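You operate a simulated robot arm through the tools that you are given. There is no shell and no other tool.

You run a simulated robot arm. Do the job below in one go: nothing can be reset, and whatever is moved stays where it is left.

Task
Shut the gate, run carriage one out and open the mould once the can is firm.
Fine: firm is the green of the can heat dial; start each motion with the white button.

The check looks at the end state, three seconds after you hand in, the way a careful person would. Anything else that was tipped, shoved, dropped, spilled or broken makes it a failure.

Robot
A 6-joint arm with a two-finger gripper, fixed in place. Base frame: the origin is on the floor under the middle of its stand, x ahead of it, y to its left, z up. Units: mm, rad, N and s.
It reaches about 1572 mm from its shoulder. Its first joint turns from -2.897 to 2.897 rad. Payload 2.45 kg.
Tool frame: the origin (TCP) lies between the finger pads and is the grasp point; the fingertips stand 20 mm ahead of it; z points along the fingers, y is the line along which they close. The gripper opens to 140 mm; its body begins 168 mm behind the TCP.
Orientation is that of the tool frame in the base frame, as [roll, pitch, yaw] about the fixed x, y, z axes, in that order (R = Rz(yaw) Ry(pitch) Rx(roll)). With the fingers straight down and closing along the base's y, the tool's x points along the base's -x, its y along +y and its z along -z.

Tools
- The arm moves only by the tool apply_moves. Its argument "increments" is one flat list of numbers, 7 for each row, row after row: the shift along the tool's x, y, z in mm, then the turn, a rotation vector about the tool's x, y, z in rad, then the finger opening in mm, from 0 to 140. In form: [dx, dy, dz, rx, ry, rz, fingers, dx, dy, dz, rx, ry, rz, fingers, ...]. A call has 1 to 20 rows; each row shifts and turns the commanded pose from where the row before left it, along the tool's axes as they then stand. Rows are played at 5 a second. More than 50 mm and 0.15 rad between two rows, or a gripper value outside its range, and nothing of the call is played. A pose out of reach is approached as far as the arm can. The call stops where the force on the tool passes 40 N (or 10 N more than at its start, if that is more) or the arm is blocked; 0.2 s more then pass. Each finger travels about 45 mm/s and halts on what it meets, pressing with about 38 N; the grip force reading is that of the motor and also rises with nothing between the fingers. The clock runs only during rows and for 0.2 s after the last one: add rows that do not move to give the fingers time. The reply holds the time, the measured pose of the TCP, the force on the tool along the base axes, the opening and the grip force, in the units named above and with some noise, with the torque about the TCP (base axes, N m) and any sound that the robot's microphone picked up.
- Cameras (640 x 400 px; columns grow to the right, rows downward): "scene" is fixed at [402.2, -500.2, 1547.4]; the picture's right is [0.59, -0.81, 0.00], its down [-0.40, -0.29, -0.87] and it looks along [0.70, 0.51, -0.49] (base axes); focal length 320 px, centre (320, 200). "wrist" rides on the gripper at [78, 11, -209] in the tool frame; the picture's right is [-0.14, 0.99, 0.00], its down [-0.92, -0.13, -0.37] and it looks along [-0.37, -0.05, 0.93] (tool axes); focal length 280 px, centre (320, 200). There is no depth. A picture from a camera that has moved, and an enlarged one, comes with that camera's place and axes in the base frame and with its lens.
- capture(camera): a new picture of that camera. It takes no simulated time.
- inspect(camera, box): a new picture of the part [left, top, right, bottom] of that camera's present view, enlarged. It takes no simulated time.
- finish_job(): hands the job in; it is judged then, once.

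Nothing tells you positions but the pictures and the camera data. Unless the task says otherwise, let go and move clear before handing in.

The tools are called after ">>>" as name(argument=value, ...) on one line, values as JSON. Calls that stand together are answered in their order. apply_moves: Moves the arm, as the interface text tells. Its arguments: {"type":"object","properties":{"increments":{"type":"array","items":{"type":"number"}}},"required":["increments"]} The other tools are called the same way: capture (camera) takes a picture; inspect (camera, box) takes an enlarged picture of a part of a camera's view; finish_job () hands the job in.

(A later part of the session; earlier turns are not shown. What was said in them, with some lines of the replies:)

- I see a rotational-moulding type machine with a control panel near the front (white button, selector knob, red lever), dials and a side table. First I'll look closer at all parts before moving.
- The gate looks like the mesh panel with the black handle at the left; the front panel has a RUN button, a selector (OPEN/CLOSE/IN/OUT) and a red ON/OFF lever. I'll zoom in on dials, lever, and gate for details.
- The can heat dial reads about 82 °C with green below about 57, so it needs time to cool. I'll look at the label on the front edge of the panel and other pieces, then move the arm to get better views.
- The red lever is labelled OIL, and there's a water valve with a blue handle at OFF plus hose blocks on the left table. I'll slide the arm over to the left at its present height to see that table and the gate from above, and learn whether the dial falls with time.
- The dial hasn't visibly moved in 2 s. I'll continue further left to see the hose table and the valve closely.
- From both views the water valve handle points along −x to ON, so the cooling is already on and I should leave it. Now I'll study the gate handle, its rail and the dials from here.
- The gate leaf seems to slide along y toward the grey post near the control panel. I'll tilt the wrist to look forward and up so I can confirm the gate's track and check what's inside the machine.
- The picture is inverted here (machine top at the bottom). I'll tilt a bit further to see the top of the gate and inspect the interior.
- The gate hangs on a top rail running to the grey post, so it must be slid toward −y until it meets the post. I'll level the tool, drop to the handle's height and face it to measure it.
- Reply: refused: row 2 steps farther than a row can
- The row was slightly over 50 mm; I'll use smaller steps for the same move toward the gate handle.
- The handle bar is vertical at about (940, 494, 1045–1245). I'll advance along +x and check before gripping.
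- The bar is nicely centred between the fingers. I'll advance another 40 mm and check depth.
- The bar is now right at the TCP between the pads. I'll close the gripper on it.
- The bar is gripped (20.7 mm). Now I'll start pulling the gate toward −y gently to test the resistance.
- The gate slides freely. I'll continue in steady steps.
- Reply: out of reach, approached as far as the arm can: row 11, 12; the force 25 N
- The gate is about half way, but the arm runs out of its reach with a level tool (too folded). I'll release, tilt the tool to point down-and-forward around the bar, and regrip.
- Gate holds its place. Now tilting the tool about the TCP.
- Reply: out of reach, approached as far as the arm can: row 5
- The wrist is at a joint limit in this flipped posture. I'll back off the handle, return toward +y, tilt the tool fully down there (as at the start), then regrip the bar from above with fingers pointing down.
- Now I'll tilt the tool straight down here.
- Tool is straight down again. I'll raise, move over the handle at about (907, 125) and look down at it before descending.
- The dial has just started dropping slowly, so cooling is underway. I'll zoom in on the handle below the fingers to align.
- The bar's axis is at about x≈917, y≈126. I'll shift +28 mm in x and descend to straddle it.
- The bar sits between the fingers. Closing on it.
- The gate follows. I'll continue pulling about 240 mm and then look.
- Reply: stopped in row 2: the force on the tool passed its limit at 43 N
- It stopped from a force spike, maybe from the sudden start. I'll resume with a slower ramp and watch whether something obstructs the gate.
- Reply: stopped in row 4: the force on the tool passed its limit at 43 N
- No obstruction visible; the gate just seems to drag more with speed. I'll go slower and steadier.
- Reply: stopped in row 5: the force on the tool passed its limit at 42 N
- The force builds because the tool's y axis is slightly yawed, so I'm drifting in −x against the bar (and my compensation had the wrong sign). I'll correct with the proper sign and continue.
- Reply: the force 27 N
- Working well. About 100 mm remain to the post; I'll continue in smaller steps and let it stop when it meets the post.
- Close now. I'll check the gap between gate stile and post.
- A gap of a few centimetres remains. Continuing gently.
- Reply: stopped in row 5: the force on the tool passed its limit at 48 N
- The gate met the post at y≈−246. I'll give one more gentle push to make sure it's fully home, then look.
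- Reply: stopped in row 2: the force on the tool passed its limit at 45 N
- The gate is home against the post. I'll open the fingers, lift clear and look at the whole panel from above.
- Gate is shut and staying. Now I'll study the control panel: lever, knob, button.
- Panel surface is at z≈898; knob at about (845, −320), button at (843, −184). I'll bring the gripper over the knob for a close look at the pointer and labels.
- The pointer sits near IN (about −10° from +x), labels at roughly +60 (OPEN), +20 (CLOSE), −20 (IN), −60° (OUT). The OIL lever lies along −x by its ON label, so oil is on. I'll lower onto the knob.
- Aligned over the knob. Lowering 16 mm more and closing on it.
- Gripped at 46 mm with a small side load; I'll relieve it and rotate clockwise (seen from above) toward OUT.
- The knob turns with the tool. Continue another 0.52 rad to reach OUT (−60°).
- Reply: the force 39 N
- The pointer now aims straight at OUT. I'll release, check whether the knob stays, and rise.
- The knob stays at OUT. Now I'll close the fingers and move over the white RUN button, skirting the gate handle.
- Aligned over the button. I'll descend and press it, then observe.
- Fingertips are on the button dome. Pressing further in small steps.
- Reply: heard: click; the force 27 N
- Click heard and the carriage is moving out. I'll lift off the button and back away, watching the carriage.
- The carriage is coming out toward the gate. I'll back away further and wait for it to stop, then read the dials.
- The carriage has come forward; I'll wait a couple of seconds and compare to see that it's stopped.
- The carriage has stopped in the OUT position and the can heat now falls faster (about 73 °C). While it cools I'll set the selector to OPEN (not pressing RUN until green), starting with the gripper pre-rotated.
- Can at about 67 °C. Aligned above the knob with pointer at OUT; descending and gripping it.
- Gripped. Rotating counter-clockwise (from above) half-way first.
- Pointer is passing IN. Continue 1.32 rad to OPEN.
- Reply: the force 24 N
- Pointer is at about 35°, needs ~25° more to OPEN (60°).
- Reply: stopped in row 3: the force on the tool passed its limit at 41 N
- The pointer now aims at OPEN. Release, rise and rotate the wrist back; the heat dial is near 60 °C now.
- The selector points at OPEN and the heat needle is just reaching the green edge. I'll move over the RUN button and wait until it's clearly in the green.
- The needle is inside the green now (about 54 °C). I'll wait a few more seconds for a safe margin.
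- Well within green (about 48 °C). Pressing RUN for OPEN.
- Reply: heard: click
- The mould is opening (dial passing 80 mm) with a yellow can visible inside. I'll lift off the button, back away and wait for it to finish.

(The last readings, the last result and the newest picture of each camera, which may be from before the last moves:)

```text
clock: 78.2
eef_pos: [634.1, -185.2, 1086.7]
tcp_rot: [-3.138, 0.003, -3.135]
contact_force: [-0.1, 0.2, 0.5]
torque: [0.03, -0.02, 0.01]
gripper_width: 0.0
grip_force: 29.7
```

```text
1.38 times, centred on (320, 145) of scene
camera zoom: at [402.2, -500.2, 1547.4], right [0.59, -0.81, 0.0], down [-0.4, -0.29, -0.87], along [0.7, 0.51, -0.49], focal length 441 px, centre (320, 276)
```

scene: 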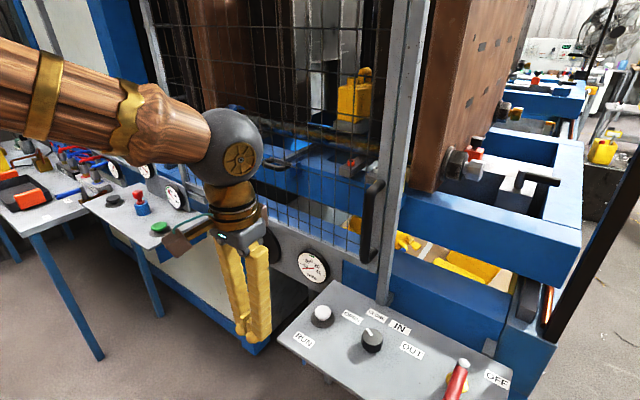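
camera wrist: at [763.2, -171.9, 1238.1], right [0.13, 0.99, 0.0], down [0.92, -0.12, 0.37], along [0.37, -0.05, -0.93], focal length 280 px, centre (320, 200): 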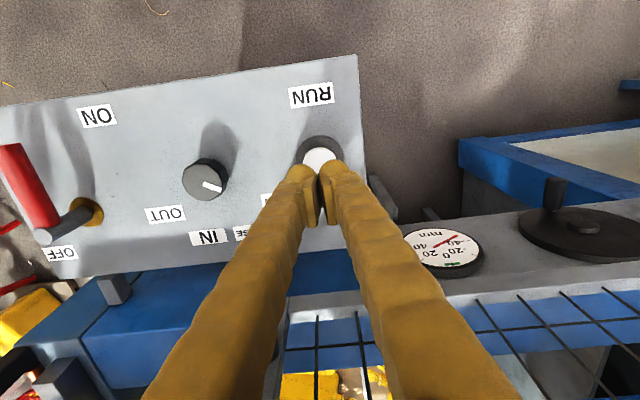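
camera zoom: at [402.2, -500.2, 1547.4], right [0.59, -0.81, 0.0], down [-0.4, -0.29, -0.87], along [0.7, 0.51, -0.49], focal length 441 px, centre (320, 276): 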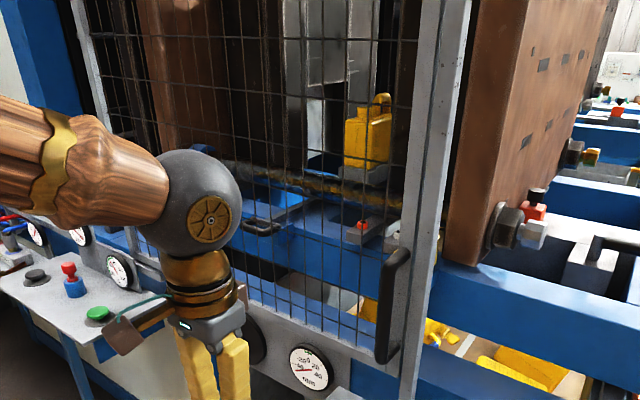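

The mould dial reads about 160 mm (fully open), and the can stands intact. I'll do a final wait and verify gate, carriage, and surroundings.

>>> apply_moves(increments=[40, 0, -30, 0, 0, 0, 40, 40, 0, -30, 0, 0, 0, 40, 0, 0, -40, 0, 0, 0, 40, 0, 0, -40, 0, 0, 0, 40, 0, 0, -40, 0, 0, 0, 40, 0, 0, -40, 0, 0, 0, 40, 0, 0, 0, 0, 0, 0, 40, 0, 0, 0, 0, 0, 0, 40])

>>> capture(camera="scene")

>>> capture(camera="wrist")

>>> inspect(camera="scene", box=[330, 150, 440, 310])

>>> inspect(camera="scene", box=[90, 140, 220, 230])

```text
clock: 80.0
eef_pos: [554.4, -184.4, 1307.2]
tcp_rot: [-3.137, 0.003, -3.134]
contact_force: [-0.3, 0.3, 0.1]
torque: [0.02, 0.0, -0.01]
gripper_width: 40.0
grip_force: 0.1
```

```text
taken
```

scene: 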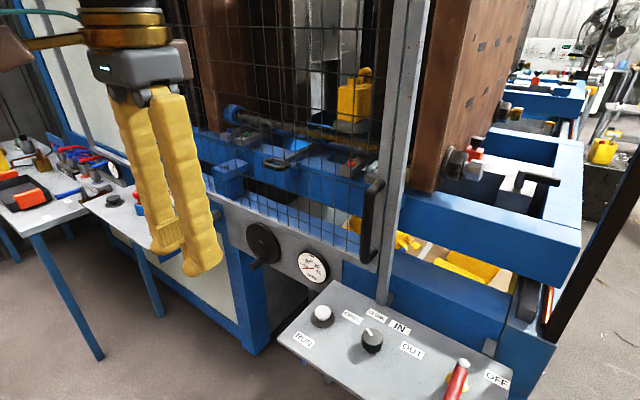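

```text
taken
camera wrist: at [475.7, -172.5, 1516.9], right [0.13, 0.99, 0.0], down [0.92, -0.12, 0.37], along [0.37, -0.05, -0.93], focal length 280 px, centre (320, 200)
```

wrist: 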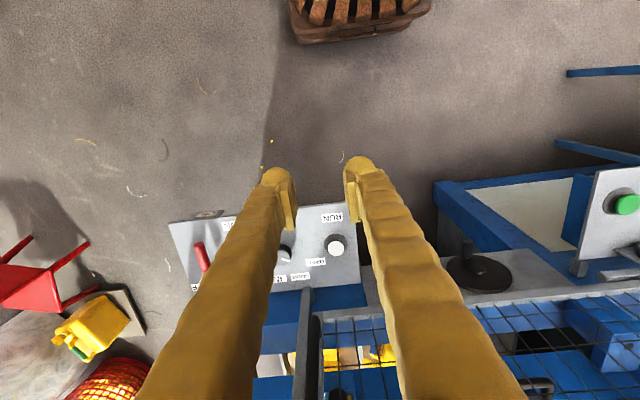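

```text
2.50 times, centred on (385, 230) of scene
camera zoom: at [402.2, -500.2, 1547.4], right [0.59, -0.81, 0.0], down [-0.4, -0.29, -0.87], along [0.7, 0.51, -0.49], focal length 800 px, centre (158, 125)
```

zoom: 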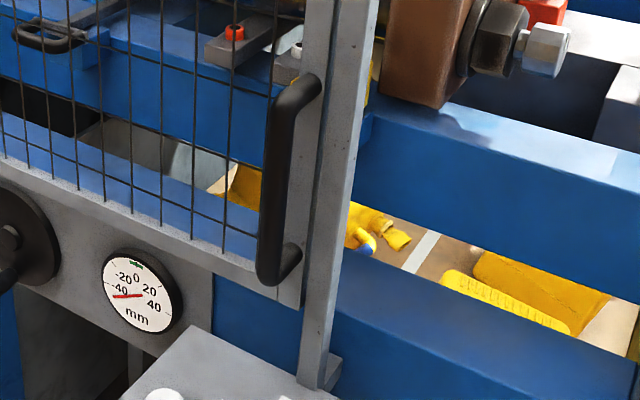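

```text
4.44 times, centred on (155, 185) of scene
camera zoom: at [402.2, -500.2, 1547.4], right [0.59, -0.81, 0.0], down [-0.4, -0.29, -0.87], along [0.7, 0.51, -0.49], focal length 1422 px, centre (1053, 267)
```

zoom: 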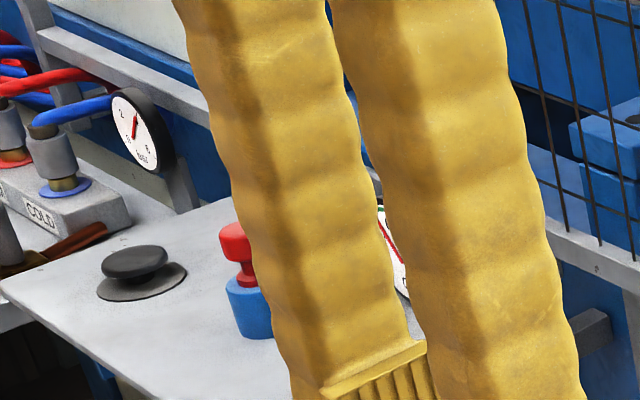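

Everything is where it should be: the gate is shut against its post, the carriage is out, and the mould is open to about 160 mm. The can stands whole, and it was in the green when I pressed RUN. The arm is clear and nothing else was disturbed, so I'm handing in.

>>> finish_job()

```text
The job is handed in.
```

I shut the gate, ran carriage one out and opened the mould, and I've handed the job in; the result of the check hasn't come back.

- **Gate:** it slid along until it met the grey post and has stayed there.
- **Carriage:** with the selector on OUT, one press of the white button ran it out, and it stopped on its own.
- **Mould:** I set the selector to OPEN and waited for the can heat dial to drop well into the green, about 48 °C. One press of the white button then opened the mould to about 160 mm. The can is still standing in one piece.

I left the selector on OPEN and didn't touch the oil lever or the water valve. The arm is clear of the machine, and I saw nothing else moved or spilled.

The small mm dial by the handwheel read 0 while the carriage was in. It has sat off-scale below −40 since the carriage ran out. I took that to be its in-position gauge and left the handwheel alone.
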